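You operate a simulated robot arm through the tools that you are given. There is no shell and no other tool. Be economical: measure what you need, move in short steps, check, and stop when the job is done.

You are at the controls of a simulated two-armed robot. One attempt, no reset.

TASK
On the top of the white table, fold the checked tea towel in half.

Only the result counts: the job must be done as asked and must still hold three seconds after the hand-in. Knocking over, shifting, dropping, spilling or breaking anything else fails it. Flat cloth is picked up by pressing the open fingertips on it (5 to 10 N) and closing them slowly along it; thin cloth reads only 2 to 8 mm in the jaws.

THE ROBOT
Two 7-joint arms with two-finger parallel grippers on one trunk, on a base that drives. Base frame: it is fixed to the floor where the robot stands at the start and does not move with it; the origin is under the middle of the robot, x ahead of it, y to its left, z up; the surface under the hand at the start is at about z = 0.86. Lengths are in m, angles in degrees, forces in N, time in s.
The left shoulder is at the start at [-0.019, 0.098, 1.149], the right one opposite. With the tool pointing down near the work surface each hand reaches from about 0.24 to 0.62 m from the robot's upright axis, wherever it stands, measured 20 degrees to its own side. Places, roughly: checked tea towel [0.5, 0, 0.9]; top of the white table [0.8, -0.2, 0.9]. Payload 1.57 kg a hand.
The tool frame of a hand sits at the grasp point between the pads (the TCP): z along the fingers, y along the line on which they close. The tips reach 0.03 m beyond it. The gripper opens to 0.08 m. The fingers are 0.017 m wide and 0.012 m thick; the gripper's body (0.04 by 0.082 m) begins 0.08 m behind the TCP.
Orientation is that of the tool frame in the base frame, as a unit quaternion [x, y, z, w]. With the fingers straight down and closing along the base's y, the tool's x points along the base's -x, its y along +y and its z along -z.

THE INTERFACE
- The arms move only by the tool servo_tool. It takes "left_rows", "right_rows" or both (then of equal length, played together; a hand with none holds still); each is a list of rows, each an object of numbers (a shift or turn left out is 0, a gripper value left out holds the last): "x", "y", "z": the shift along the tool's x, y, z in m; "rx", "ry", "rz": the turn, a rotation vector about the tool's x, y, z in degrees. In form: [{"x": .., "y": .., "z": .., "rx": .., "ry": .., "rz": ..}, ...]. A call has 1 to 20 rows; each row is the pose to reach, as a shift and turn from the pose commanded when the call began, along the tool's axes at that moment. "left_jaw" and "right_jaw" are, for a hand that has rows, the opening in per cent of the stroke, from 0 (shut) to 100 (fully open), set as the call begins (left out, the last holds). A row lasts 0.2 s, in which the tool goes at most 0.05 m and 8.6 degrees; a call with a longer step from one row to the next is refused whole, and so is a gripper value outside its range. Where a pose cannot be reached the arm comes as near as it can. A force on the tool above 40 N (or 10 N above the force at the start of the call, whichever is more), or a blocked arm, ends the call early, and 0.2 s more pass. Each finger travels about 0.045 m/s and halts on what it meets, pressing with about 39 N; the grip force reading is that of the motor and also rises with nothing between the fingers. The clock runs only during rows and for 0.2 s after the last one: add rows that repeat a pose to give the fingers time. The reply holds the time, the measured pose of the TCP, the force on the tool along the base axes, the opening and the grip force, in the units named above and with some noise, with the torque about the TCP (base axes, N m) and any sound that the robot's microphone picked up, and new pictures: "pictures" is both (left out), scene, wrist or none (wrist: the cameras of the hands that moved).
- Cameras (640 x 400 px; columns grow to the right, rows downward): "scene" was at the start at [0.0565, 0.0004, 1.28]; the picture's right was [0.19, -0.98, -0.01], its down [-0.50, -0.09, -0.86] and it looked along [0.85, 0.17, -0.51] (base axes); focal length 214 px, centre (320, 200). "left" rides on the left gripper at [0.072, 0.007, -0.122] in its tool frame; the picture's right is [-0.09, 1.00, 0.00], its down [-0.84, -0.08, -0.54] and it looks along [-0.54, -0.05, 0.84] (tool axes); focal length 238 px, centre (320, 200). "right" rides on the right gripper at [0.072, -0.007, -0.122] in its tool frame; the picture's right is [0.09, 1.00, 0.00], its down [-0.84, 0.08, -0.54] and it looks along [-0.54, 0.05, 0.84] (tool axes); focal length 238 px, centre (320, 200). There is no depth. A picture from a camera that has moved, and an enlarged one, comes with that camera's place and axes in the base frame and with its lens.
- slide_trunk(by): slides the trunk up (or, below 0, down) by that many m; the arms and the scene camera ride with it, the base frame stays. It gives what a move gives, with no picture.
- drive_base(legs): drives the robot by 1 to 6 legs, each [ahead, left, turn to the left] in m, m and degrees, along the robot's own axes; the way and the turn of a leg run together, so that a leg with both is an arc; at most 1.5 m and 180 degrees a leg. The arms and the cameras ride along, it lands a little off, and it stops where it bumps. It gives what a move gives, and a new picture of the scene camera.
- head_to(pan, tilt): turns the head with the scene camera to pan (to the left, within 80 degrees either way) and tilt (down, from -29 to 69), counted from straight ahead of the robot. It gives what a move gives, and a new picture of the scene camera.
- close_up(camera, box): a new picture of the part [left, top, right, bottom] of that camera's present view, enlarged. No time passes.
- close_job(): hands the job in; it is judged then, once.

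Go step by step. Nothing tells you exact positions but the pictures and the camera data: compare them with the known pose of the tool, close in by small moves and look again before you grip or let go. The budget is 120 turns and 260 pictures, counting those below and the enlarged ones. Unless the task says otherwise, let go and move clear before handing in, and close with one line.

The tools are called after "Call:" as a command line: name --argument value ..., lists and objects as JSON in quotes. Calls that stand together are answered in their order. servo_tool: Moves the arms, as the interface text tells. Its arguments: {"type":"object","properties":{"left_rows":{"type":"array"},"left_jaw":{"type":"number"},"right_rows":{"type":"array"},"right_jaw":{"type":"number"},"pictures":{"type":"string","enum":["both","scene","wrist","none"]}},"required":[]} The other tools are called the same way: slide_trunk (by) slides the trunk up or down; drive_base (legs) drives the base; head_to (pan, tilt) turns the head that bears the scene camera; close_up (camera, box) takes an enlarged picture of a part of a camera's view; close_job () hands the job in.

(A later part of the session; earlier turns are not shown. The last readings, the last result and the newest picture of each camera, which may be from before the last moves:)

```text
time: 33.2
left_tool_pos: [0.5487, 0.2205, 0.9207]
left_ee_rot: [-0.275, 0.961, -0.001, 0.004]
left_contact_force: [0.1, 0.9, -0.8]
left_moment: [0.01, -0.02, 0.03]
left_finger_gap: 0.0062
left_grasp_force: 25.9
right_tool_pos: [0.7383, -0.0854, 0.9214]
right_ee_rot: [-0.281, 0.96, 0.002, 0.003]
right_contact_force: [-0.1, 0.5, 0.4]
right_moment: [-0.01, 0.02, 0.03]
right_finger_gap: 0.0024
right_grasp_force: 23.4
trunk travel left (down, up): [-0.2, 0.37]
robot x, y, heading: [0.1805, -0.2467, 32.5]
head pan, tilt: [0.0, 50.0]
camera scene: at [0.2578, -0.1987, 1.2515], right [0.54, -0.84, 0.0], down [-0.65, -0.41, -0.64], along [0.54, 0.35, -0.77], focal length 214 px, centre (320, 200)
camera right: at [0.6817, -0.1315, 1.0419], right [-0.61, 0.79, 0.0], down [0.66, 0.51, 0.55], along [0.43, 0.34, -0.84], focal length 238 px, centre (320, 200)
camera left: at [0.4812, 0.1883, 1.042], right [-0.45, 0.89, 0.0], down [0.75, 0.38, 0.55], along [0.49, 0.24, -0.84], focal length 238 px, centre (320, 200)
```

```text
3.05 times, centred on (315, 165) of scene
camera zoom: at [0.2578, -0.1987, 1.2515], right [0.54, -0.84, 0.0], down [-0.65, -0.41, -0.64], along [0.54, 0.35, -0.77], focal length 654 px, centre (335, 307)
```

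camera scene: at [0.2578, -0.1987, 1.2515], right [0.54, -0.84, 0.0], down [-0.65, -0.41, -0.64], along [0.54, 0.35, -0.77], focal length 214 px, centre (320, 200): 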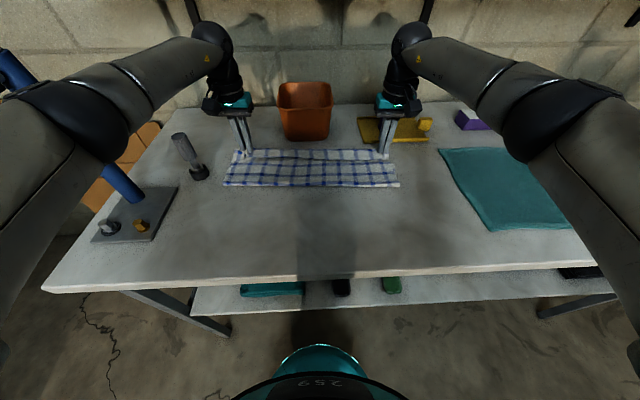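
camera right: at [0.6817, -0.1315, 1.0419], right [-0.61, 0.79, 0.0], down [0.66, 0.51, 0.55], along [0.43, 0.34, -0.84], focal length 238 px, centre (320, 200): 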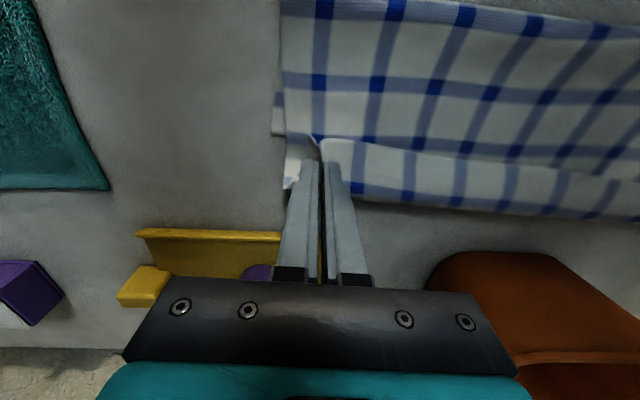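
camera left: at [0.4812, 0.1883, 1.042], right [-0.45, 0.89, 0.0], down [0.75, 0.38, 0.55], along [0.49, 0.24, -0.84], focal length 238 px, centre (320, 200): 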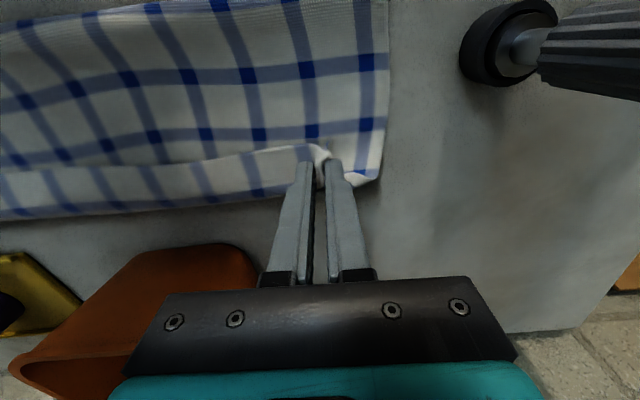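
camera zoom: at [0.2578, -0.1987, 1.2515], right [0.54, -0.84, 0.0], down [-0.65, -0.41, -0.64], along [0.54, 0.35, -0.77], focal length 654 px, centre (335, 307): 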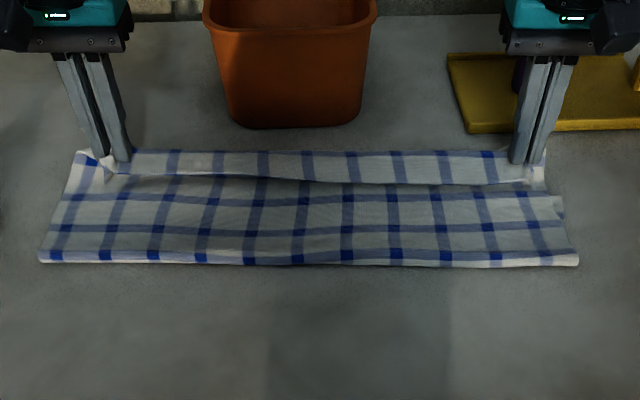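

A ~2.5 cm hem is curled back at the grip line, and the bottom layer's far edge was dragged about 2.5 cm toward me. I'll pull back 2 cm, lower, open gently and see whether the hem springs flat.

Call:
servo_tool --left_rows '[{"x": 0.008}, {"x": 0.016, "z": 0.004}, {"x": 0.02, "z": 0.008}, {"x": 0.02, "z": 0.014}, {"x": 0.02, "z": 0.018}, {"x": 0.02, "z": 0.018}]' --right_rows '[{"x": 0.008}, {"x": 0.016, "z": 0.004}, {"x": 0.02, "z": 0.008}, {"x": 0.02, "z": 0.014}, {"x": 0.02, "z": 0.018}, {"x": 0.02, "z": 0.018}]' --pictures "none"

Call:
servo_tool --left_rows '[{"z": 0}, {"z": 0}, {"z": 0}, {"z": 0}, {"z": -0.01}, {"z": -0.03}, {"z": -0.06}, {"z": -0.09}, {"z": -0.09}]' --right_rows '[{"z": 0}, {"z": 0}, {"z": 0}, {"z": 0}, {"z": -0.01}, {"z": -0.03}, {"z": -0.06}, {"z": -0.09}, {"z": -0.09}]' --left_jaw 35 --right_jaw 35

```text
time: 34.6
left_tool_pos: [0.5291, 0.2087, 0.9042]
left_ee_rot: [-0.274, 0.962, -0.002, 0.004]
left_contact_force: [0.1, 0.2, 0.5]
left_moment: [0.0, -0.02, 0.02]
left_finger_gap: 0.0063
left_grasp_force: 25.4
right_tool_pos: [0.7192, -0.0978, 0.9044]
right_ee_rot: [-0.281, 0.96, 0.002, 0.002]
right_contact_force: [-0.2, 0.6, 0.5]
right_moment: [0.04, 0.0, -0.01]
right_finger_gap: 0.002
right_grasp_force: 24.0
trunk travel left (down, up): [-0.2, 0.37]
robot x, y, heading: [0.1844, -0.2476, 32.5]
head pan, tilt: [0.0, 50.0]
```

```text
time: 36.6
left_tool_pos: [0.5277, 0.2099, 0.9946]
left_ee_rot: [-0.274, 0.962, -0.002, 0.004]
left_contact_force: [-0.9, 0.2, 0.1]
left_moment: [0.01, 0.02, -0.03]
left_finger_gap: 0.028
left_grasp_force: 0.1
right_tool_pos: [0.7177, -0.1015, 0.9942]
right_ee_rot: [-0.281, 0.96, 0.002, 0.003]
right_contact_force: [-0.1, -0.2, 0.0]
right_moment: [-0.03, 0.02, 0.0]
right_finger_gap: 0.0279
right_grasp_force: 0.0
trunk travel left (down, up): [-0.2, 0.37]
robot x, y, heading: [0.1808, -0.2503, 32.5]
head pan, tilt: [0.0, 50.0]
camera scene: at [0.2579, -0.1987, 1.2514], right [0.54, -0.84, 0.0], down [-0.65, -0.41, -0.64], along [0.54, 0.35, -0.77], focal length 214 px, centre (320, 200)
camera right: at [0.6613, -0.1466, 1.1153], right [-0.61, 0.79, 0.0], down [0.66, 0.51, 0.55], along [0.43, 0.34, -0.84], focal length 238 px, centre (320, 200)
camera left: at [0.4623, 0.1788, 1.1141], right [-0.45, 0.89, -0.01], down [0.75, 0.38, 0.55], along [0.49, 0.24, -0.84], focal length 238 px, centre (320, 200)
```

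scene: 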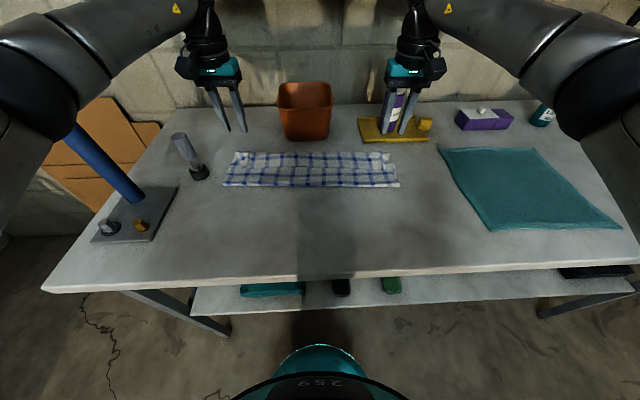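
right: 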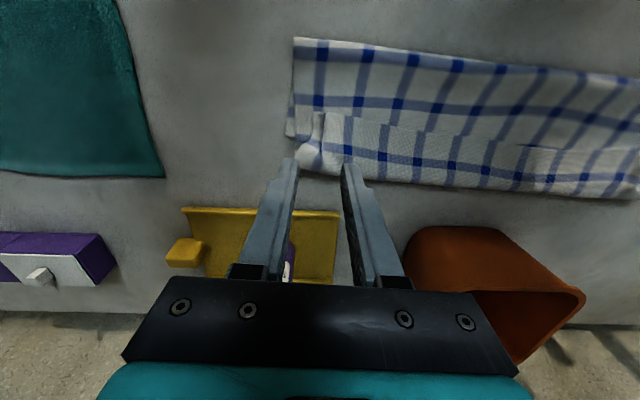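
left: 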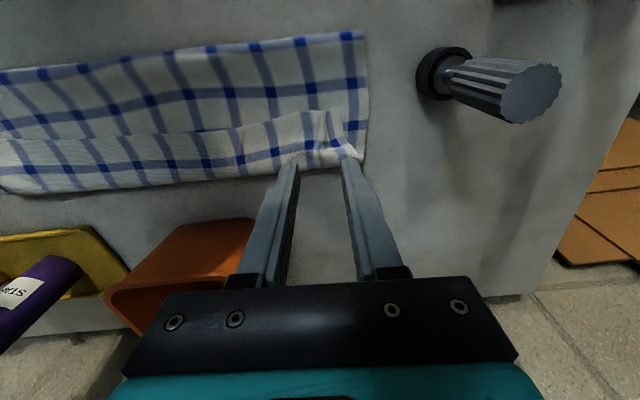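

Call:
close_up --camera "scene" --box '[210, 135, 415, 200]'

Call:
close_up --camera "right" --box '[270, 20, 510, 210]'

Call:
close_up --camera "left" --box '[150, 20, 390, 210]'

```text
3.12 times, centred on (312, 168) of scene
camera zoom: at [0.2579, -0.1987, 1.2514], right [0.54, -0.84, 0.0], down [-0.65, -0.41, -0.64], along [0.54, 0.35, -0.77], focal length 670 px, centre (343, 302)
```

zoom: 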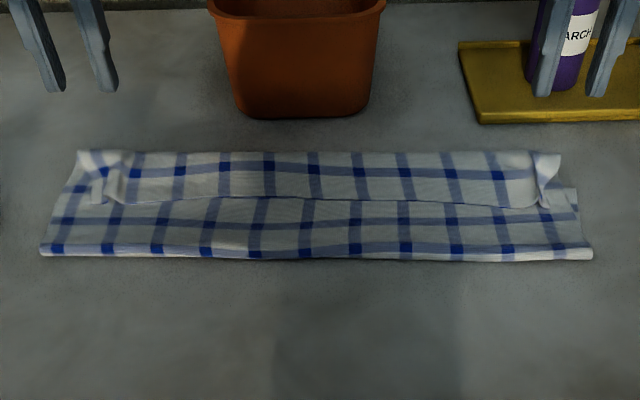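

```text
2.11 times, centred on (390, 115) of right
camera zoom: at [0.6613, -0.1466, 1.1153], right [-0.61, 0.79, 0.0], down [0.66, 0.51, 0.55], along [0.43, 0.34, -0.84], focal length 502 px, centre (173, 379)
```

zoom: 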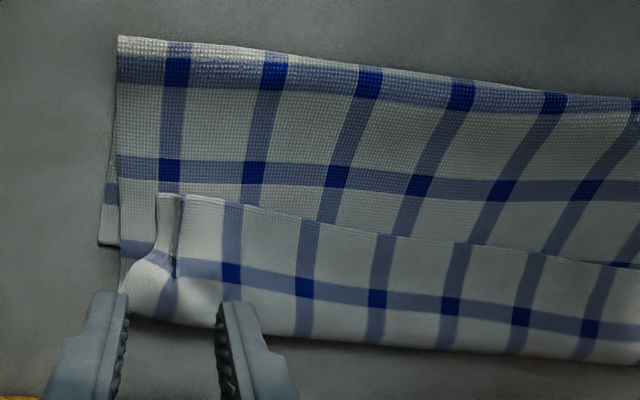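

```text
2.11 times, centred on (270, 115) of left
camera zoom: at [0.4623, 0.1788, 1.1141], right [-0.45, 0.89, -0.01], down [0.75, 0.38, 0.55], along [0.49, 0.24, -0.84], focal length 502 px, centre (425, 379)
```

zoom: 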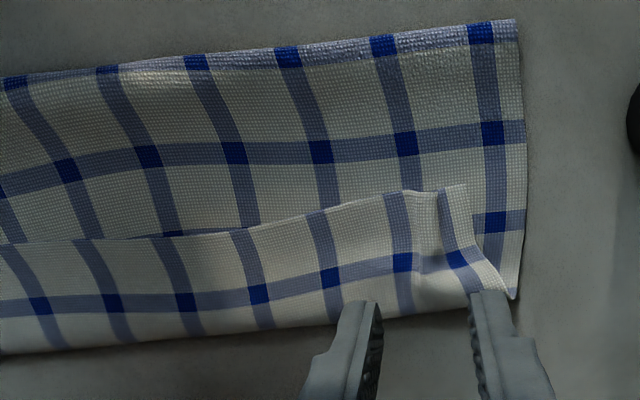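

The hem stayed folded back (~5 cm) and the fold lies about 4 cm too far forward. The old ridges in the hem stand right under my fingers, so I'll re-grip them and re-lay the flap from higher.

Call:
servo_tool --left_rows '[{"x": 0.006, "y": 0.008, "z": 0.02}, {"x": 0.006, "y": 0.008, "z": 0.05}, {"x": 0.006, "y": 0.008, "z": 0.08}, {"x": 0.006, "y": 0.008, "z": 0.092}, {"x": 0.006, "y": 0.008, "z": 0.092}]' --right_rows '[{"x": 0.006, "z": 0.02}, {"x": 0.006, "z": 0.05}, {"x": 0.006, "z": 0.08}, {"x": 0.006, "z": 0.092}, {"x": 0.006, "z": 0.092}]' --left_jaw 50 --right_jaw 45 --pictures "wrist"

```text
time: 37.8
left_tool_pos: [0.5227, 0.2126, 0.9017]
left_ee_rot: [-0.275, 0.961, -0.002, 0.005]
left_contact_force: [-0.8, 0.0, -0.6]
left_moment: [-0.02, 0.02, 0.03]
left_finger_gap: 0.0402
left_grasp_force: 0.1
right_tool_pos: [0.7144, -0.104, 0.9011]
right_ee_rot: [-0.28, 0.96, 0.002, 0.002]
right_contact_force: [0.5, 0.1, -0.3]
right_moment: [0.0, 0.0, -0.05]
right_finger_gap: 0.0363
right_grasp_force: 0.1
trunk travel left (down, up): [-0.2, 0.37]
robot x, y, heading: [0.1808, -0.2481, 32.7]
head pan, tilt: [0.0, 50.0]
camera right: at [0.6577, -0.1486, 1.0216], right [-0.61, 0.79, 0.0], down [0.66, 0.51, 0.55], along [0.43, 0.34, -0.84], focal length 238 px, centre (320, 200)
camera left: at [0.4553, 0.1821, 1.0235], right [-0.45, 0.89, -0.01], down [0.75, 0.38, 0.55], along [0.49, 0.24, -0.84], focal length 238 px, centre (320, 200)
```

right: 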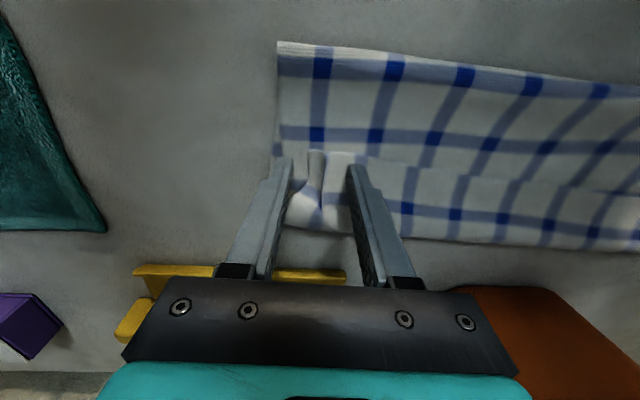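
left: 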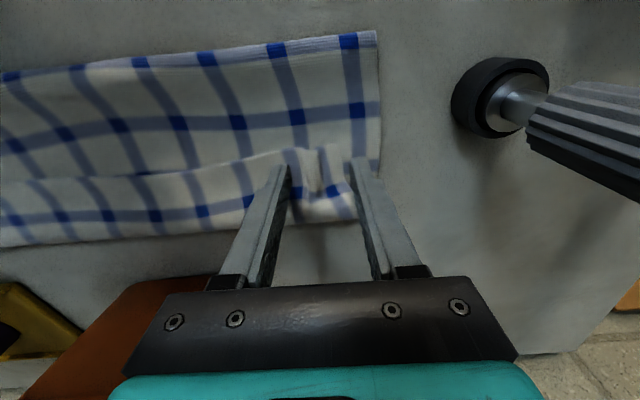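

The ridges sit between the open fingers. I'll lower slightly with a small move back, then close.

Call:
servo_tool --left_rows '[{"x": 0.004, "z": 0.002}, {"x": 0.004, "z": 0.005}, {"x": 0.004, "z": 0.005}]' --right_rows '[{"x": 0.004, "z": 0.002}, {"x": 0.004, "z": 0.005}, {"x": 0.004, "z": 0.005}]' --pictures "none"

Call:
servo_tool --left_rows '[{"z": 0}, {"z": 0}, {"z": 0}, {"z": 0}]' --right_rows '[{"z": 0}, {"z": 0}, {"z": 0}, {"z": 0}]' --left_jaw 18 --right_jaw 18 --pictures "wrist"

```text
time: 38.6
left_tool_pos: [0.5183, 0.2099, 0.8981]
left_ee_rot: [-0.275, 0.961, -0.002, 0.005]
left_contact_force: [-0.2, -0.6, 0.3]
left_moment: [-0.01, -0.01, -0.01]
left_finger_gap: 0.0398
left_grasp_force: 0.0
right_tool_pos: [0.7105, -0.1056, 0.8974]
right_ee_rot: [-0.28, 0.96, 0.003, 0.003]
right_contact_force: [0.0, 0.1, 0.0]
right_moment: [-0.03, 0.0, 0.01]
right_finger_gap: 0.0362
right_grasp_force: 0.1
trunk travel left (down, up): [-0.2, 0.37]
robot x, y, heading: [0.1797, -0.2473, 32.7]
head pan, tilt: [0.0, 50.0]
```

```text
time: 39.6
left_tool_pos: [0.5181, 0.2116, 0.8971]
left_ee_rot: [-0.274, 0.962, -0.001, 0.005]
left_contact_force: [-0.4, -0.1, 0.2]
left_moment: [0.0, -0.01, -0.05]
left_finger_gap: 0.0143
left_grasp_force: 0.1
right_tool_pos: [0.711, -0.1056, 0.8971]
right_ee_rot: [-0.281, 0.96, 0.001, 0.004]
right_contact_force: [-0.7, -0.9, -1.0]
right_moment: [0.01, -0.01, 0.01]
right_finger_gap: 0.0145
right_grasp_force: 0.1
trunk travel left (down, up): [-0.2, 0.37]
robot x, y, heading: [0.1832, -0.244, 32.6]
head pan, tilt: [0.0, 50.0]
camera right: at [0.654, -0.1507, 1.0175], right [-0.61, 0.79, 0.0], down [0.66, 0.51, 0.55], along [0.43, 0.34, -0.84], focal length 238 px, centre (320, 200)
camera left: at [0.4518, 0.1799, 1.0179], right [-0.45, 0.89, -0.01], down [0.75, 0.38, 0.55], along [0.49, 0.24, -0.84], focal length 238 px, centre (320, 200)
```

right: 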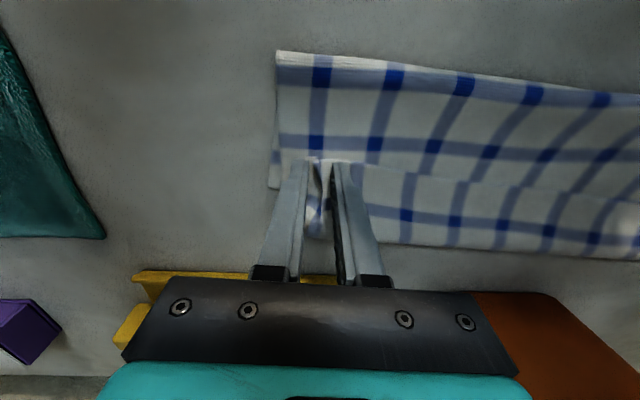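
left: 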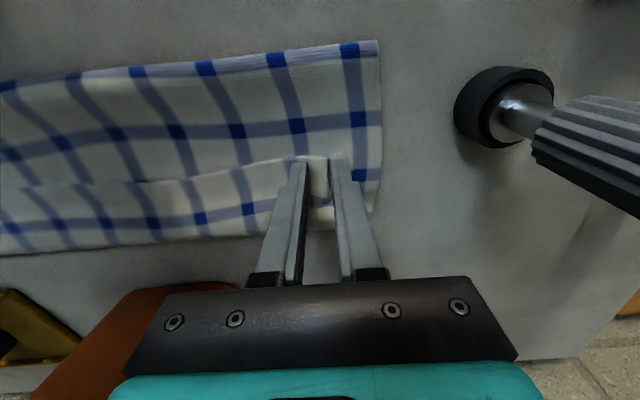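

Call:
servo_tool --left_rows '[{"z": 0.001}, {"z": 0.002}, {"z": 0.003}, {"z": 0.003}]' --right_rows '[{"z": 0.001}, {"z": 0.002}, {"z": 0.002}, {"z": 0.002}]' --pictures "none"

Call:
servo_tool --left_rows '[{"z": 0}, {"z": 0}, {"z": 0}, {"z": 0}]' --right_rows '[{"z": 0}, {"z": 0}, {"z": 0}, {"z": 0}]' --left_jaw 0 --right_jaw 0 --pictures "wrist"

```text
time: 40.6
left_tool_pos: [0.5186, 0.2117, 0.8935]
left_ee_rot: [-0.275, 0.961, -0.002, 0.003]
left_contact_force: [0.1, 0.0, -0.1]
left_moment: [-0.03, -0.01, -0.01]
left_finger_gap: 0.0145
left_grasp_force: 0.2
right_tool_pos: [0.712, -0.1059, 0.8941]
right_ee_rot: [-0.28, 0.96, 0.002, 0.003]
right_contact_force: [0.2, 0.4, -0.2]
right_moment: [-0.03, 0.05, -0.01]
right_finger_gap: 0.0142
right_grasp_force: 0.1
trunk travel left (down, up): [-0.2, 0.37]
robot x, y, heading: [0.1838, -0.2467, 32.9]
head pan, tilt: [0.0, 50.0]
```

```text
time: 41.6
left_tool_pos: [0.517, 0.212, 0.8945]
left_ee_rot: [-0.275, 0.962, -0.002, 0.004]
left_contact_force: [2.3, -3.1, 0.3]
left_moment: [-0.07, -0.09, -0.06]
left_finger_gap: 0.002
left_grasp_force: 23.3
right_tool_pos: [0.7108, -0.104, 0.8957]
right_ee_rot: [-0.281, 0.96, 0.002, 0.003]
right_contact_force: [-2.7, 3.6, 4.7]
right_moment: [0.14, 0.12, 0.04]
right_finger_gap: 0.0025
right_grasp_force: 24.1
trunk travel left (down, up): [-0.2, 0.37]
robot x, y, heading: [0.1834, -0.2445, 32.6]
head pan, tilt: [0.0, 50.0]
camera right: at [0.654, -0.1495, 1.0163], right [-0.62, 0.79, 0.0], down [0.66, 0.51, 0.55], along [0.43, 0.34, -0.84], focal length 238 px, centre (320, 200)
camera left: at [0.4511, 0.1808, 1.0154], right [-0.45, 0.89, -0.01], down [0.75, 0.38, 0.55], along [0.49, 0.24, -0.84], focal length 238 px, centre (320, 200)
```

right: 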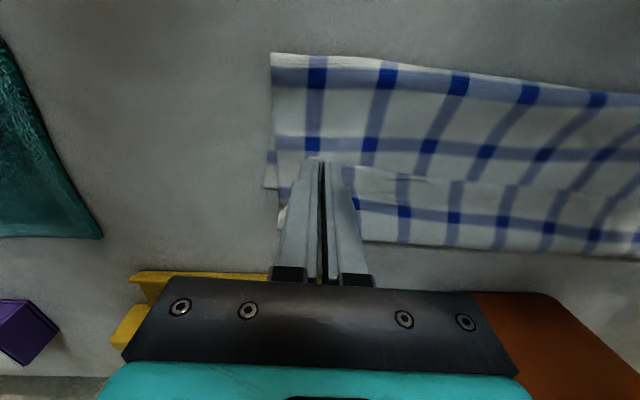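
left: 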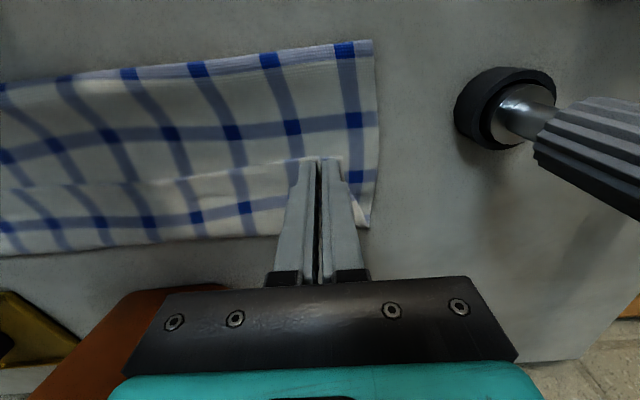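

Both have grabbed cloth (2.0 and 2.5 mm). I'll lift while moving back and look.

Call:
servo_tool --left_rows '[{"z": -0.01, "x": 0.003}, {"z": -0.02, "x": 0.007}, {"z": -0.03, "x": 0.012}, {"z": -0.04, "x": 0.017}, {"z": -0.05, "x": 0.023}, {"z": -0.06, "x": 0.03}, {"z": -0.06, "x": 0.03}]' --right_rows '[{"z": -0.01, "x": 0.003}, {"z": -0.02, "x": 0.007}, {"z": -0.03, "x": 0.012}, {"z": -0.04, "x": 0.017}, {"z": -0.05, "x": 0.023}, {"z": -0.06, "x": 0.03}, {"z": -0.06, "x": 0.03}]'

```text
time: 43.2
left_tool_pos: [0.4936, 0.196, 0.9535]
left_ee_rot: [-0.274, 0.962, -0.002, 0.004]
left_contact_force: [2.8, -2.3, 0.0]
left_moment: [-0.11, -0.05, -0.03]
left_finger_gap: 0.0021
left_grasp_force: 23.4
right_tool_pos: [0.6864, -0.1209, 0.9548]
right_ee_rot: [-0.281, 0.96, 0.002, 0.003]
right_contact_force: [-1.5, 2.8, 0.1]
right_moment: [0.08, 0.09, 0.03]
right_finger_gap: 0.0024
right_grasp_force: 25.0
trunk travel left (down, up): [-0.2, 0.37]
robot x, y, heading: [0.1813, -0.2484, 32.7]
head pan, tilt: [0.0, 50.0]
camera scene: at [0.2579, -0.1987, 1.2514], right [0.54, -0.84, 0.0], down [-0.65, -0.41, -0.64], along [0.54, 0.35, -0.77], focal length 214 px, centre (320, 200)
camera right: at [0.6288, -0.1653, 1.0759], right [-0.61, 0.79, 0.0], down [0.66, 0.51, 0.55], along [0.43, 0.34, -0.84], focal length 238 px, centre (320, 200)
camera left: at [0.4264, 0.1643, 1.0751], right [-0.45, 0.89, -0.01], down [0.75, 0.38, 0.55], along [0.49, 0.24, -0.84], focal length 238 px, centre (320, 200)
```

scene: 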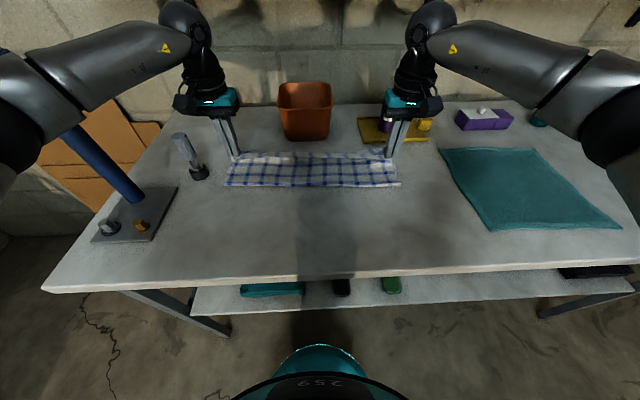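
right: 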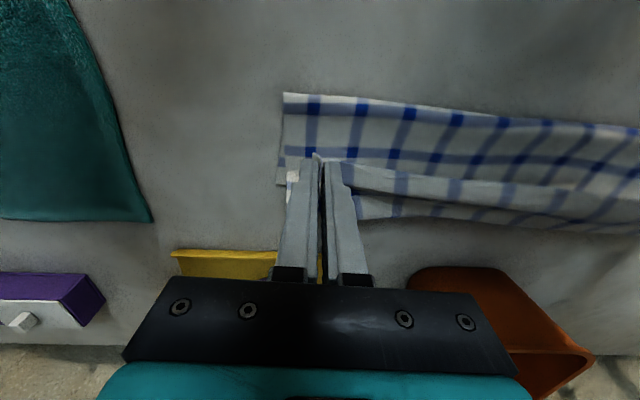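
left: 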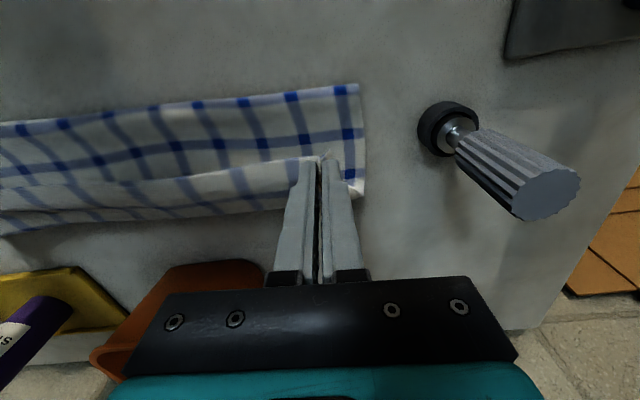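

The hems come up cleanly. I'll lift further and back until the flap hangs upright over the true middle line.

Call:
servo_tool --left_rows '[{"z": -0.012, "x": 0.008}, {"z": -0.025, "x": 0.016}, {"z": -0.037, "x": 0.026}, {"z": -0.05, "x": 0.038}, {"z": -0.06, "x": 0.05}, {"z": -0.068, "x": 0.062}, {"z": -0.075, "x": 0.075}, {"z": -0.08, "x": 0.09}, {"z": -0.08, "x": 0.09}]' --right_rows '[{"z": -0.012, "x": 0.008}, {"z": -0.025, "x": 0.016}, {"z": -0.037, "x": 0.026}, {"z": -0.05, "x": 0.036}, {"z": -0.06, "x": 0.047}, {"z": -0.068, "x": 0.059}, {"z": -0.075, "x": 0.071}, {"z": -0.08, "x": 0.085}, {"z": -0.08, "x": 0.085}]'

Call:
close_up --camera "scene" --box '[200, 110, 430, 240]'

```text
time: 45.2
left_tool_pos: [0.4157, 0.1475, 1.0321]
left_ee_rot: [-0.274, 0.962, -0.002, 0.004]
left_contact_force: [3.8, -5.0, -0.5]
left_moment: [-0.13, -0.05, -0.03]
left_finger_gap: 0.0022
left_grasp_force: 23.6
right_tool_pos: [0.6149, -0.1677, 1.0366]
right_ee_rot: [-0.281, 0.96, 0.002, 0.003]
right_contact_force: [-2.9, 4.2, 0.0]
right_moment: [0.14, 0.11, 0.04]
right_finger_gap: 0.0026
right_grasp_force: 23.9
trunk travel left (down, up): [-0.2, 0.37]
robot x, y, heading: [0.1812, -0.2456, 32.5]
head pan, tilt: [0.0, 50.0]
camera scene: at [0.2579, -0.1987, 1.2514], right [0.54, -0.84, 0.0], down [-0.65, -0.41, -0.64], along [0.54, 0.35, -0.77], focal length 214 px, centre (320, 200)
camera right: at [0.5572, -0.2125, 1.1562], right [-0.61, 0.79, 0.0], down [0.66, 0.51, 0.55], along [0.43, 0.34, -0.84], focal length 238 px, centre (320, 200)
camera left: at [0.3486, 0.117, 1.1525], right [-0.45, 0.89, -0.01], down [0.75, 0.38, 0.55], along [0.49, 0.24, -0.84], focal length 238 px, centre (320, 200)
```

scene: 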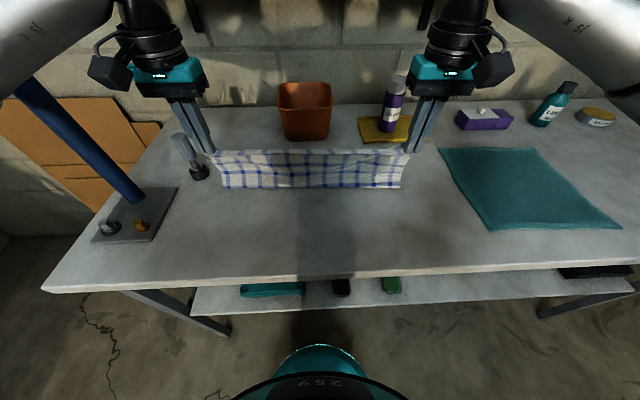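
right: 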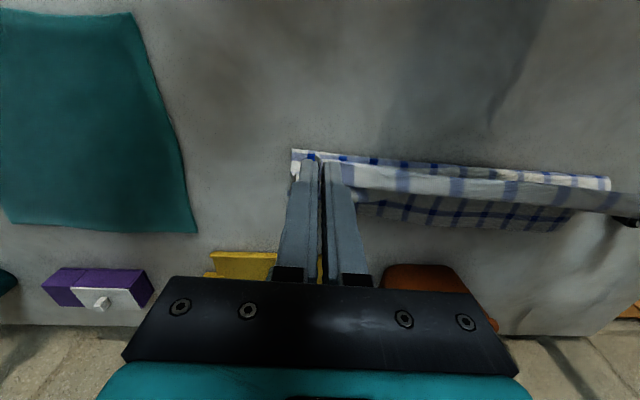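
left: 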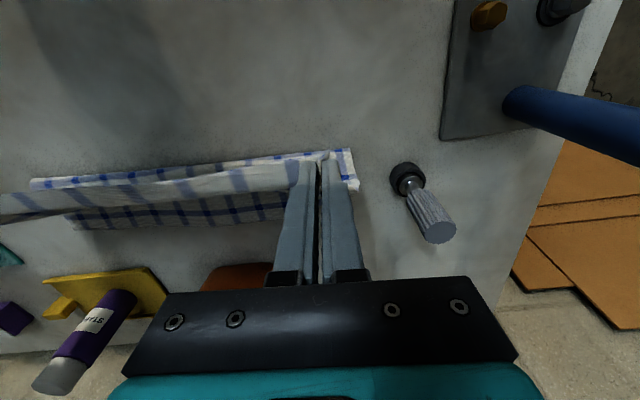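

```text
2.78 times, centred on (315, 175) of scene
camera zoom: at [0.2579, -0.1987, 1.2514], right [0.54, -0.84, 0.0], down [-0.65, -0.41, -0.64], along [0.54, 0.35, -0.77], focal length 597 px, centre (334, 270)
```

zoom: 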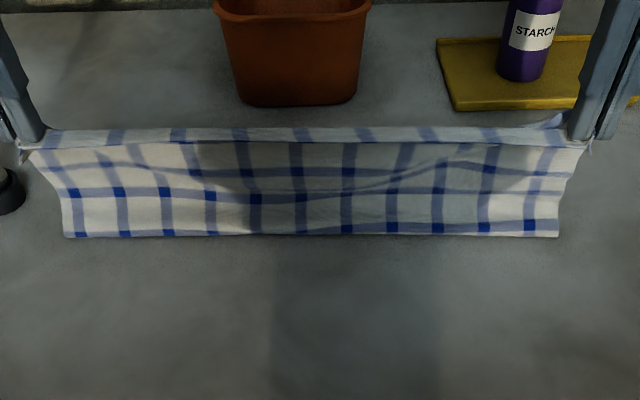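

The far edge is at about 0.55 m, so the crease should be near 0.40. I'll lower and ease back so cloth lies down toward me, then tip the flap forward over a shorter arc.

Call:
servo_tool --left_rows '[{"x": 0.013, "z": 0.015, "y": -0.002}, {"x": 0.028, "z": 0.025, "y": -0.004}, {"x": 0.038, "z": 0.035, "y": -0.005}, {"x": 0.038, "z": 0.035, "y": -0.005}, {"x": 0.023, "z": 0.028, "y": -0.005}, {"x": 0.008, "z": 0.028, "y": -0.005}, {"x": -0.007, "z": 0.03, "y": -0.005}, {"x": -0.022, "z": 0.033, "y": -0.005}, {"x": -0.037, "z": 0.039, "y": -0.005}, {"x": -0.052, "z": 0.047, "y": -0.005}, {"x": -0.067, "z": 0.058, "y": -0.005}, {"x": -0.067, "z": 0.058, "y": -0.005}, {"x": -0.067, "z": 0.058, "y": -0.005}]' --right_rows '[{"x": 0.013, "z": 0.017, "y": 0.002}, {"x": 0.028, "z": 0.028, "y": 0.004}, {"x": 0.038, "z": 0.039, "y": 0.005}, {"x": 0.038, "z": 0.039, "y": 0.005}, {"x": 0.023, "z": 0.032, "y": 0.005}, {"x": 0.008, "z": 0.032, "y": 0.005}, {"x": -0.007, "z": 0.034, "y": 0.005}, {"x": -0.022, "z": 0.037, "y": 0.005}, {"x": -0.037, "z": 0.043, "y": 0.005}, {"x": -0.052, "z": 0.051, "y": 0.005}, {"x": -0.067, "z": 0.062, "y": 0.005}, {"x": -0.067, "z": 0.062, "y": 0.005}, {"x": -0.067, "z": 0.062, "y": 0.005}]'

Call:
close_up --camera "scene" --box '[200, 110, 430, 240]'

```text
time: 48.0
left_tool_pos: [0.4731, 0.1769, 0.9748]
left_ee_rot: [-0.274, 0.962, -0.001, 0.004]
left_contact_force: [0.0, -0.6, -1.0]
left_moment: [-0.01, -0.02, 0.0]
left_finger_gap: 0.0021
left_grasp_force: 23.7
right_tool_pos: [0.6697, -0.1272, 0.9744]
right_ee_rot: [-0.28, 0.96, 0.002, 0.003]
right_contact_force: [-0.8, 1.1, -0.1]
right_moment: [0.02, 0.01, 0.04]
right_finger_gap: 0.0025
right_grasp_force: 23.6
trunk travel left (down, up): [-0.2, 0.37]
robot x, y, heading: [0.1811, -0.2429, 32.6]
head pan, tilt: [0.0, 50.0]
camera scene: at [0.2578, -0.1987, 1.2515], right [0.54, -0.84, 0.0], down [-0.65, -0.41, -0.64], along [0.54, 0.35, -0.77], focal length 214 px, centre (320, 200)
camera right: at [0.6135, -0.1727, 1.0942], right [-0.61, 0.79, 0.0], down [0.66, 0.51, 0.55], along [0.43, 0.34, -0.84], focal length 238 px, centre (320, 200)
camera left: at [0.4064, 0.1462, 1.0963], right [-0.45, 0.89, -0.01], down [0.75, 0.38, 0.55], along [0.49, 0.24, -0.84], focal length 238 px, centre (320, 200)
```

scene: 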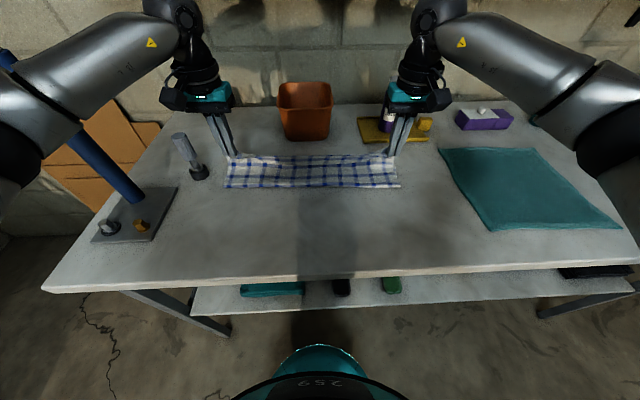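
right: 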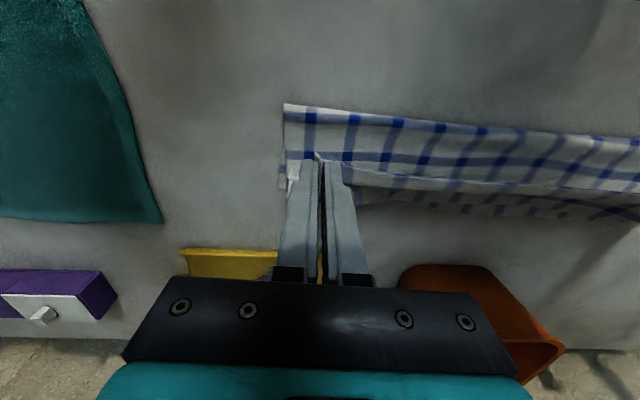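
left: 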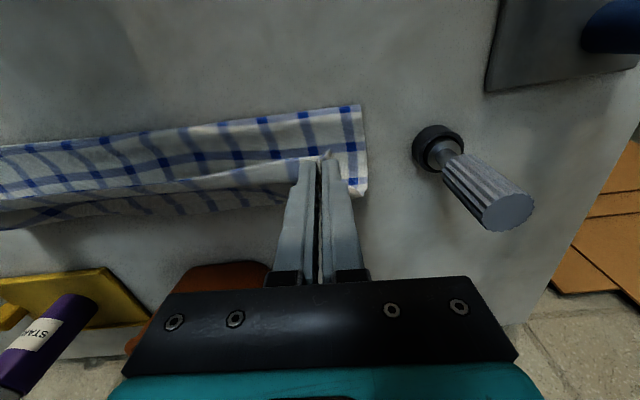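

```text
2.78 times, centred on (315, 175) of scene
camera zoom: at [0.2578, -0.1987, 1.2515], right [0.54, -0.84, 0.0], down [-0.65, -0.41, -0.64], along [0.54, 0.35, -0.77], focal length 597 px, centre (334, 270)
```

zoom: 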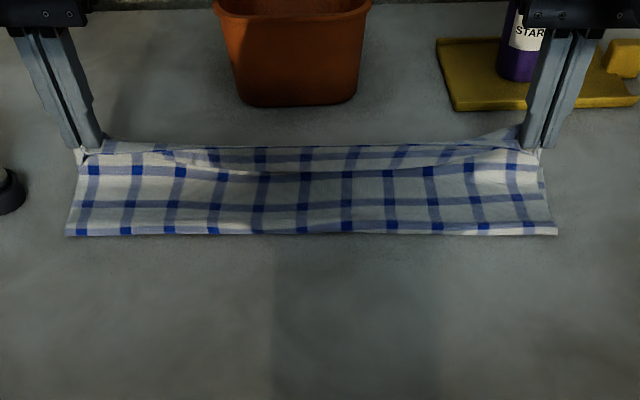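

The crease hardly moved, because the cloth stayed on a straight diagonal. I'll lower the edge further back so the cloth lies flat to about 0.39 m, then lift straight and tip it over.

Call:
servo_tool --left_rows '[{"x": 0.025, "z": 0.009}, {"x": 0.055, "z": 0.024}, {"x": 0.085, "z": 0.039}, {"x": 0.1, "z": 0.049}, {"x": 0.1, "z": 0.049}, {"x": 0.1, "z": 0.049}]' --right_rows '[{"x": 0.025, "z": 0.009}, {"x": 0.055, "z": 0.024}, {"x": 0.085, "z": 0.039}, {"x": 0.1, "z": 0.049}, {"x": 0.1, "z": 0.049}, {"x": 0.1, "z": 0.049}]'

Call:
close_up --camera "scene" --box '[200, 120, 430, 250]'

```text
time: 49.4
left_tool_pos: [0.3913, 0.1261, 0.9238]
left_ee_rot: [-0.275, 0.962, -0.001, 0.004]
left_contact_force: [0.6, -0.3, 0.8]
left_moment: [-0.01, 0.03, -0.02]
left_finger_gap: 0.0024
left_grasp_force: 23.8
right_tool_pos: [0.5854, -0.1801, 0.9251]
right_ee_rot: [-0.281, 0.96, 0.002, 0.003]
right_contact_force: [-1.1, 0.0, 0.0]
right_moment: [-0.02, 0.0, 0.0]
right_finger_gap: 0.0027
right_grasp_force: 24.1
trunk travel left (down, up): [-0.2, 0.37]
robot x, y, heading: [0.1826, -0.2463, 32.5]
head pan, tilt: [0.0, 50.0]
camera scene: at [0.2578, -0.1987, 1.2515], right [0.54, -0.84, 0.0], down [-0.65, -0.41, -0.64], along [0.54, 0.35, -0.77], focal length 214 px, centre (320, 200)
camera right: at [0.5282, -0.2256, 1.0457], right [-0.61, 0.79, 0.0], down [0.66, 0.51, 0.55], along [0.43, 0.34, -0.84], focal length 238 px, centre (320, 200)
camera left: at [0.3245, 0.0954, 1.0451], right [-0.45, 0.89, -0.01], down [0.75, 0.38, 0.55], along [0.49, 0.24, -0.84], focal length 238 px, centre (320, 200)
```

scene: 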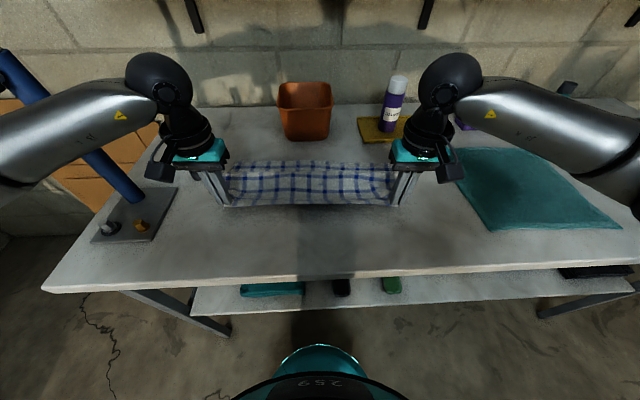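
right: 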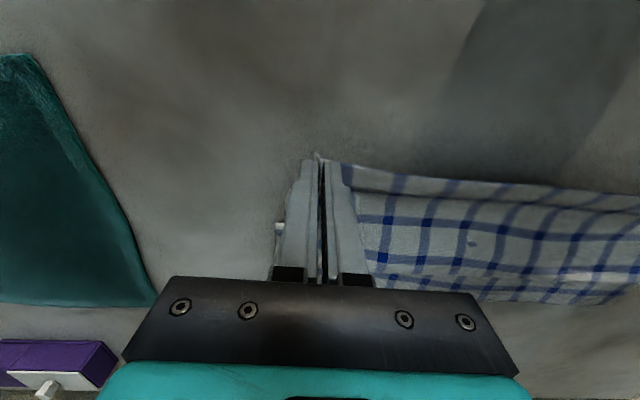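
left: 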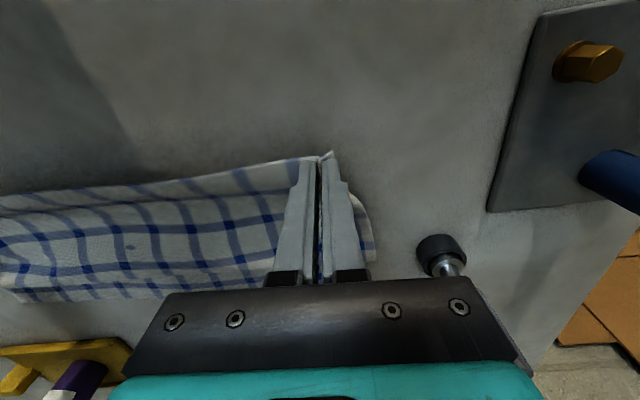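

```text
2.78 times, centred on (315, 185) of scene
camera zoom: at [0.2578, -0.1987, 1.2515], right [0.54, -0.84, 0.0], down [-0.65, -0.41, -0.64], along [0.54, 0.35, -0.77], focal length 597 px, centre (334, 242)
```

zoom: 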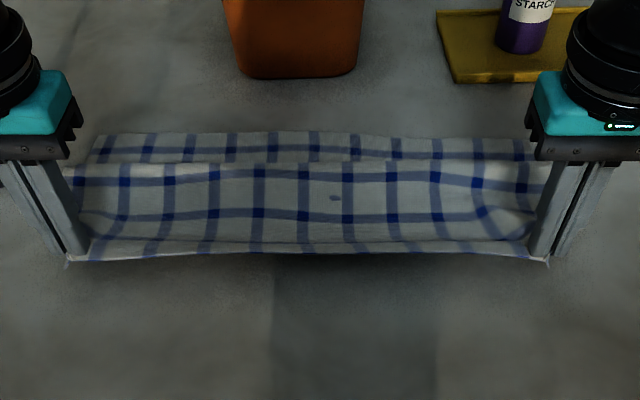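

The far edge is back at about 0.56 m, and there's still a slack hump. I'll pull back a little more to remove it, then repeat the lift on a tighter arc and stop at a slant.

Call:
servo_tool --left_rows '[{"x": 0.02}, {"x": 0.036}, {"x": 0.036}, {"x": 0.031, "z": -0.012}, {"x": 0.026, "z": -0.025}, {"x": 0.018, "z": -0.038}, {"x": 0.011, "z": -0.05}, {"x": 0.001, "z": -0.06}, {"x": -0.009, "z": -0.07}, {"x": -0.024, "z": -0.075}, {"x": -0.024, "z": -0.075}]' --right_rows '[{"x": 0.02}, {"x": 0.036}, {"x": 0.036}, {"x": 0.031, "z": -0.012}, {"x": 0.026, "z": -0.025}, {"x": 0.018, "z": -0.038}, {"x": 0.011, "z": -0.05}, {"x": 0.001, "z": -0.06}, {"x": -0.009, "z": -0.07}, {"x": -0.024, "z": -0.075}, {"x": -0.024, "z": -0.075}]' --pictures "wrist"

Call:
close_up --camera "scene" --box '[200, 120, 430, 250]'

```text
time: 51.8
left_tool_pos: [0.4125, 0.139, 1.0023]
left_ee_rot: [-0.274, 0.962, -0.002, 0.003]
left_contact_force: [0.3, 0.4, 0.1]
left_moment: [0.05, -0.01, 0.0]
left_finger_gap: 0.0022
left_grasp_force: 23.8
right_tool_pos: [0.6046, -0.1656, 0.9977]
right_ee_rot: [-0.281, 0.96, 0.002, 0.004]
right_contact_force: [0.2, -0.2, 1.1]
right_moment: [-0.03, 0.0, -0.04]
right_finger_gap: 0.0025
right_grasp_force: 24.2
trunk travel left (down, up): [-0.2, 0.37]
robot x, y, heading: [0.184, -0.2478, 32.6]
head pan, tilt: [0.0, 50.0]
camera right: at [0.5466, -0.2106, 1.1185], right [-0.61, 0.79, 0.0], down [0.66, 0.51, 0.55], along [0.43, 0.34, -0.84], focal length 238 px, centre (320, 200)
camera left: at [0.3451, 0.1081, 1.1227], right [-0.45, 0.89, 0.0], down [0.75, 0.38, 0.55], along [0.49, 0.24, -0.84], focal length 238 px, centre (320, 200)
```

right: 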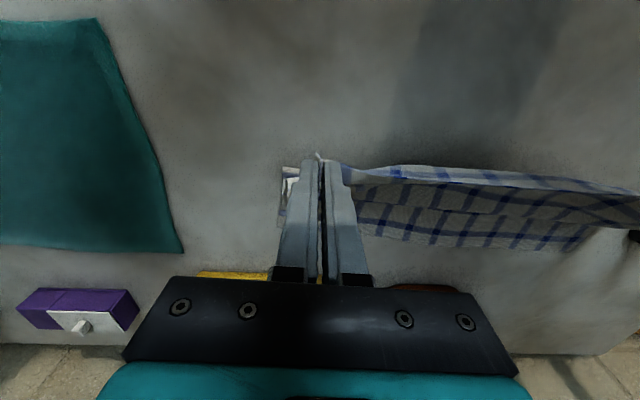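
left: 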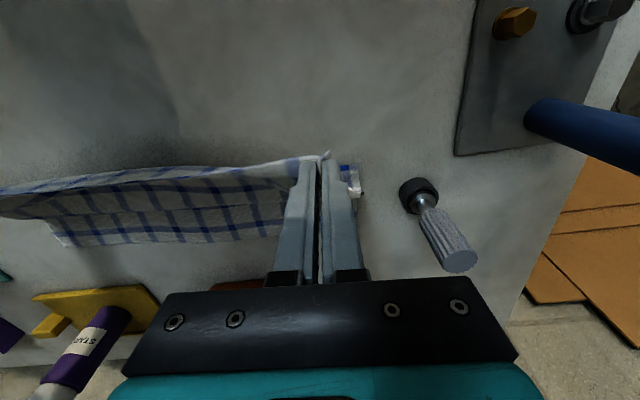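

```text
2.78 times, centred on (315, 185) of scene
camera zoom: at [0.2578, -0.1987, 1.2514], right [0.54, -0.84, 0.0], down [-0.65, -0.41, -0.64], along [0.54, 0.35, -0.77], focal length 597 px, centre (334, 242)
```

zoom: 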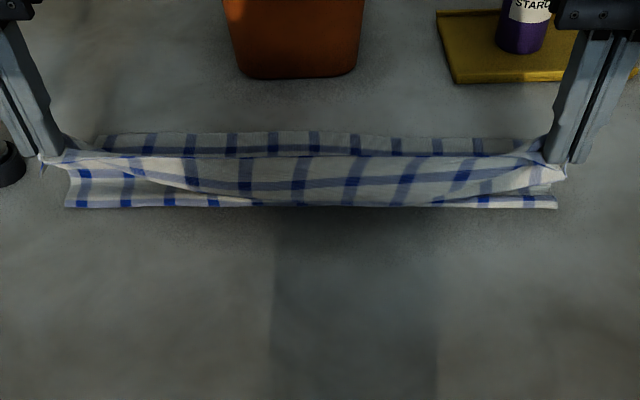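

The cloth is caught in a Z-fold, with the old crease stuck at 0.45. I'll lift until taut and swing the flap back like a page to lie flat, clearing the crease before refolding.

Call:
servo_tool --left_rows '[{"x": -0.01, "z": -0.025}, {"x": -0.02, "z": -0.05}, {"x": -0.008, "z": -0.048}, {"x": 0.005, "z": -0.045}, {"x": 0.03, "z": -0.029}, {"x": 0.048, "z": -0.017}, {"x": 0.063, "z": -0.003}, {"x": 0.078, "z": 0.013}, {"x": 0.089, "z": 0.03}, {"x": 0.098, "z": 0.048}, {"x": 0.105, "z": 0.065}, {"x": 0.112, "z": 0.077}, {"x": 0.112, "z": 0.077}]' --right_rows '[{"x": -0.01, "z": -0.025}, {"x": -0.02, "z": -0.05}, {"x": -0.008, "z": -0.048}, {"x": 0.005, "z": -0.045}, {"x": 0.03, "z": -0.029}, {"x": 0.048, "z": -0.017}, {"x": 0.063, "z": -0.003}, {"x": 0.078, "z": 0.013}, {"x": 0.089, "z": 0.03}, {"x": 0.098, "z": 0.048}, {"x": 0.105, "z": 0.065}, {"x": 0.112, "z": 0.077}, {"x": 0.112, "z": 0.077}]' --pictures "wrist"

Call:
close_up --camera "scene" --box '[180, 130, 440, 280]'

```text
time: 54.6
left_tool_pos: [0.3146, 0.0803, 0.9231]
left_ee_rot: [-0.274, 0.962, -0.001, 0.004]
left_contact_force: [0.5, -0.7, -0.2]
left_moment: [-0.02, -0.03, 0.0]
left_finger_gap: 0.0022
left_grasp_force: 24.3
right_tool_pos: [0.5115, -0.2259, 0.9216]
right_ee_rot: [-0.28, 0.96, 0.001, 0.003]
right_contact_force: [-1.0, 1.5, 0.4]
right_moment: [0.02, 0.02, -0.02]
right_finger_gap: 0.0026
right_grasp_force: 24.3
trunk travel left (down, up): [-0.2, 0.37]
robot x, y, heading: [0.1828, -0.2451, 32.4]
head pan, tilt: [0.0, 50.0]
camera right: at [0.4543, -0.2713, 1.0433], right [-0.61, 0.79, 0.0], down [0.66, 0.51, 0.55], along [0.43, 0.34, -0.84], focal length 238 px, centre (320, 200)
camera left: at [0.2484, 0.05, 1.0434], right [-0.45, 0.89, -0.01], down [0.75, 0.38, 0.55], along [0.49, 0.24, -0.84], focal length 238 px, centre (320, 200)
```

right: 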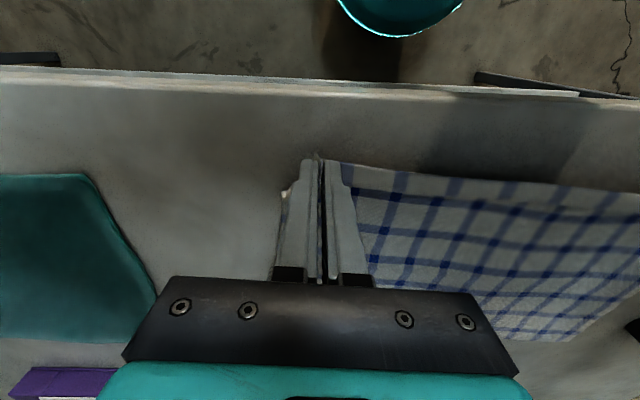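
left: 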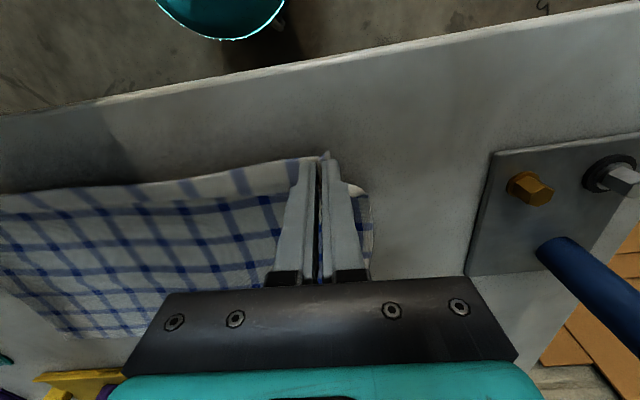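

```text
2.46 times, centred on (310, 205) of scene
camera zoom: at [0.2578, -0.1987, 1.2515], right [0.54, -0.84, 0.0], down [-0.65, -0.41, -0.64], along [0.54, 0.35, -0.77], focal length 528 px, centre (345, 188)
```

zoom: 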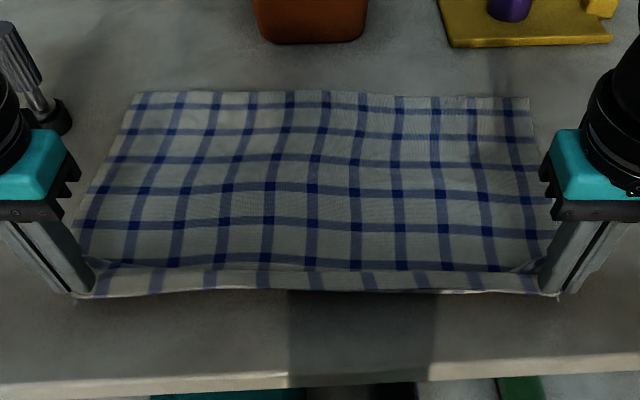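

Now the towel is flat again, with good grips right at the near corners. I'll refold on a lower arc and pause upright to check the crease.

Call:
servo_tool --left_rows '[{"x": -0.002, "z": -0.014}, {"x": -0.009, "z": -0.029}, {"x": -0.02, "z": -0.044}, {"x": -0.034, "z": -0.059}, {"x": -0.043, "z": -0.066}, {"x": -0.052, "z": -0.072}, {"x": -0.062, "z": -0.077}, {"x": -0.072, "z": -0.081}, {"x": -0.082, "z": -0.084}, {"x": -0.092, "z": -0.087}, {"x": -0.102, "z": -0.088}, {"x": -0.112, "z": -0.089}, {"x": -0.122, "z": -0.089}, {"x": -0.132, "z": -0.089}, {"x": -0.132, "z": -0.089}]' --right_rows '[{"x": -0.002, "z": -0.014}, {"x": -0.009, "z": -0.029}, {"x": -0.02, "z": -0.044}, {"x": -0.034, "z": -0.059}, {"x": -0.043, "z": -0.066}, {"x": -0.052, "z": -0.072}, {"x": -0.062, "z": -0.077}, {"x": -0.072, "z": -0.081}, {"x": -0.082, "z": -0.084}, {"x": -0.092, "z": -0.087}, {"x": -0.102, "z": -0.088}, {"x": -0.112, "z": -0.089}, {"x": -0.122, "z": -0.089}, {"x": -0.132, "z": -0.089}, {"x": -0.132, "z": -0.089}]' --pictures "wrist"

Call:
close_up --camera "scene" --box '[180, 130, 440, 280]'

```text
time: 57.8
left_tool_pos: [0.4277, 0.1491, 1.0112]
left_ee_rot: [-0.274, 0.962, -0.001, 0.002]
left_contact_force: [0.4, 0.4, -0.3]
left_moment: [-0.02, 0.01, -0.02]
left_finger_gap: 0.0023
left_grasp_force: 23.8
right_tool_pos: [0.6208, -0.158, 1.0121]
right_ee_rot: [-0.28, 0.96, 0.001, 0.004]
right_contact_force: [-0.3, 0.3, 0.1]
right_moment: [0.01, 0.0, 0.03]
right_finger_gap: 0.0024
right_grasp_force: 23.5
trunk travel left (down, up): [-0.2, 0.37]
robot x, y, heading: [0.1806, -0.246, 32.7]
head pan, tilt: [0.0, 50.0]
camera right: at [0.5632, -0.2021, 1.1324], right [-0.61, 0.79, 0.0], down [0.66, 0.51, 0.55], along [0.43, 0.34, -0.84], focal length 238 px, centre (320, 200)
camera left: at [0.3603, 0.1188, 1.133], right [-0.45, 0.89, 0.0], down [0.75, 0.38, 0.55], along [0.49, 0.24, -0.84], focal length 238 px, centre (320, 200)
```

right: 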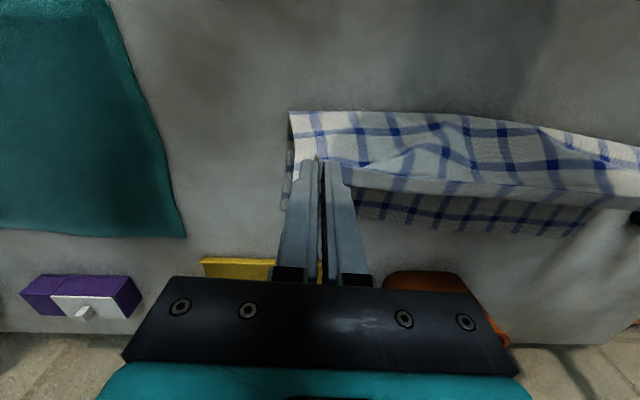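
left: 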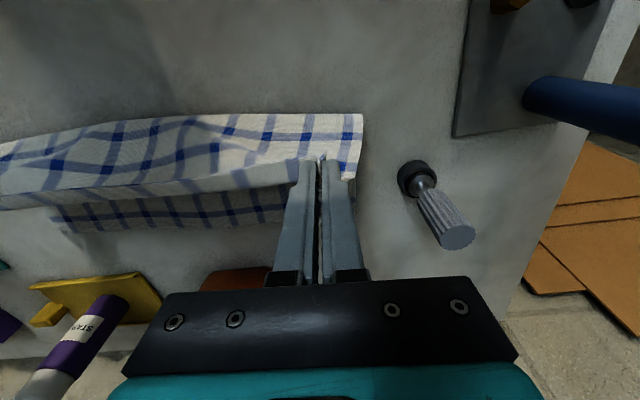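

```text
2.46 times, centred on (310, 205) of scene
camera zoom: at [0.2578, -0.1987, 1.2515], right [0.54, -0.84, 0.0], down [-0.65, -0.41, -0.64], along [0.54, 0.35, -0.77], focal length 528 px, centre (345, 188)
```

zoom: 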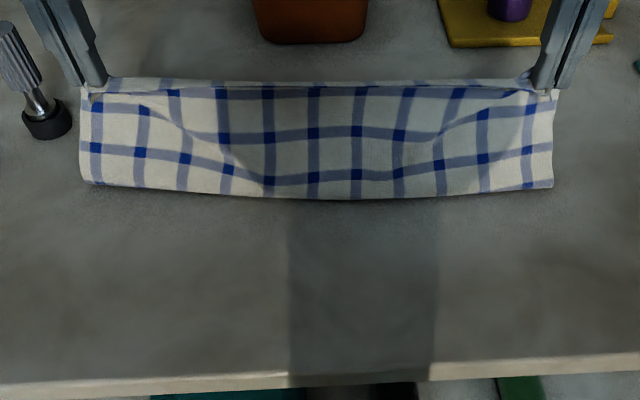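

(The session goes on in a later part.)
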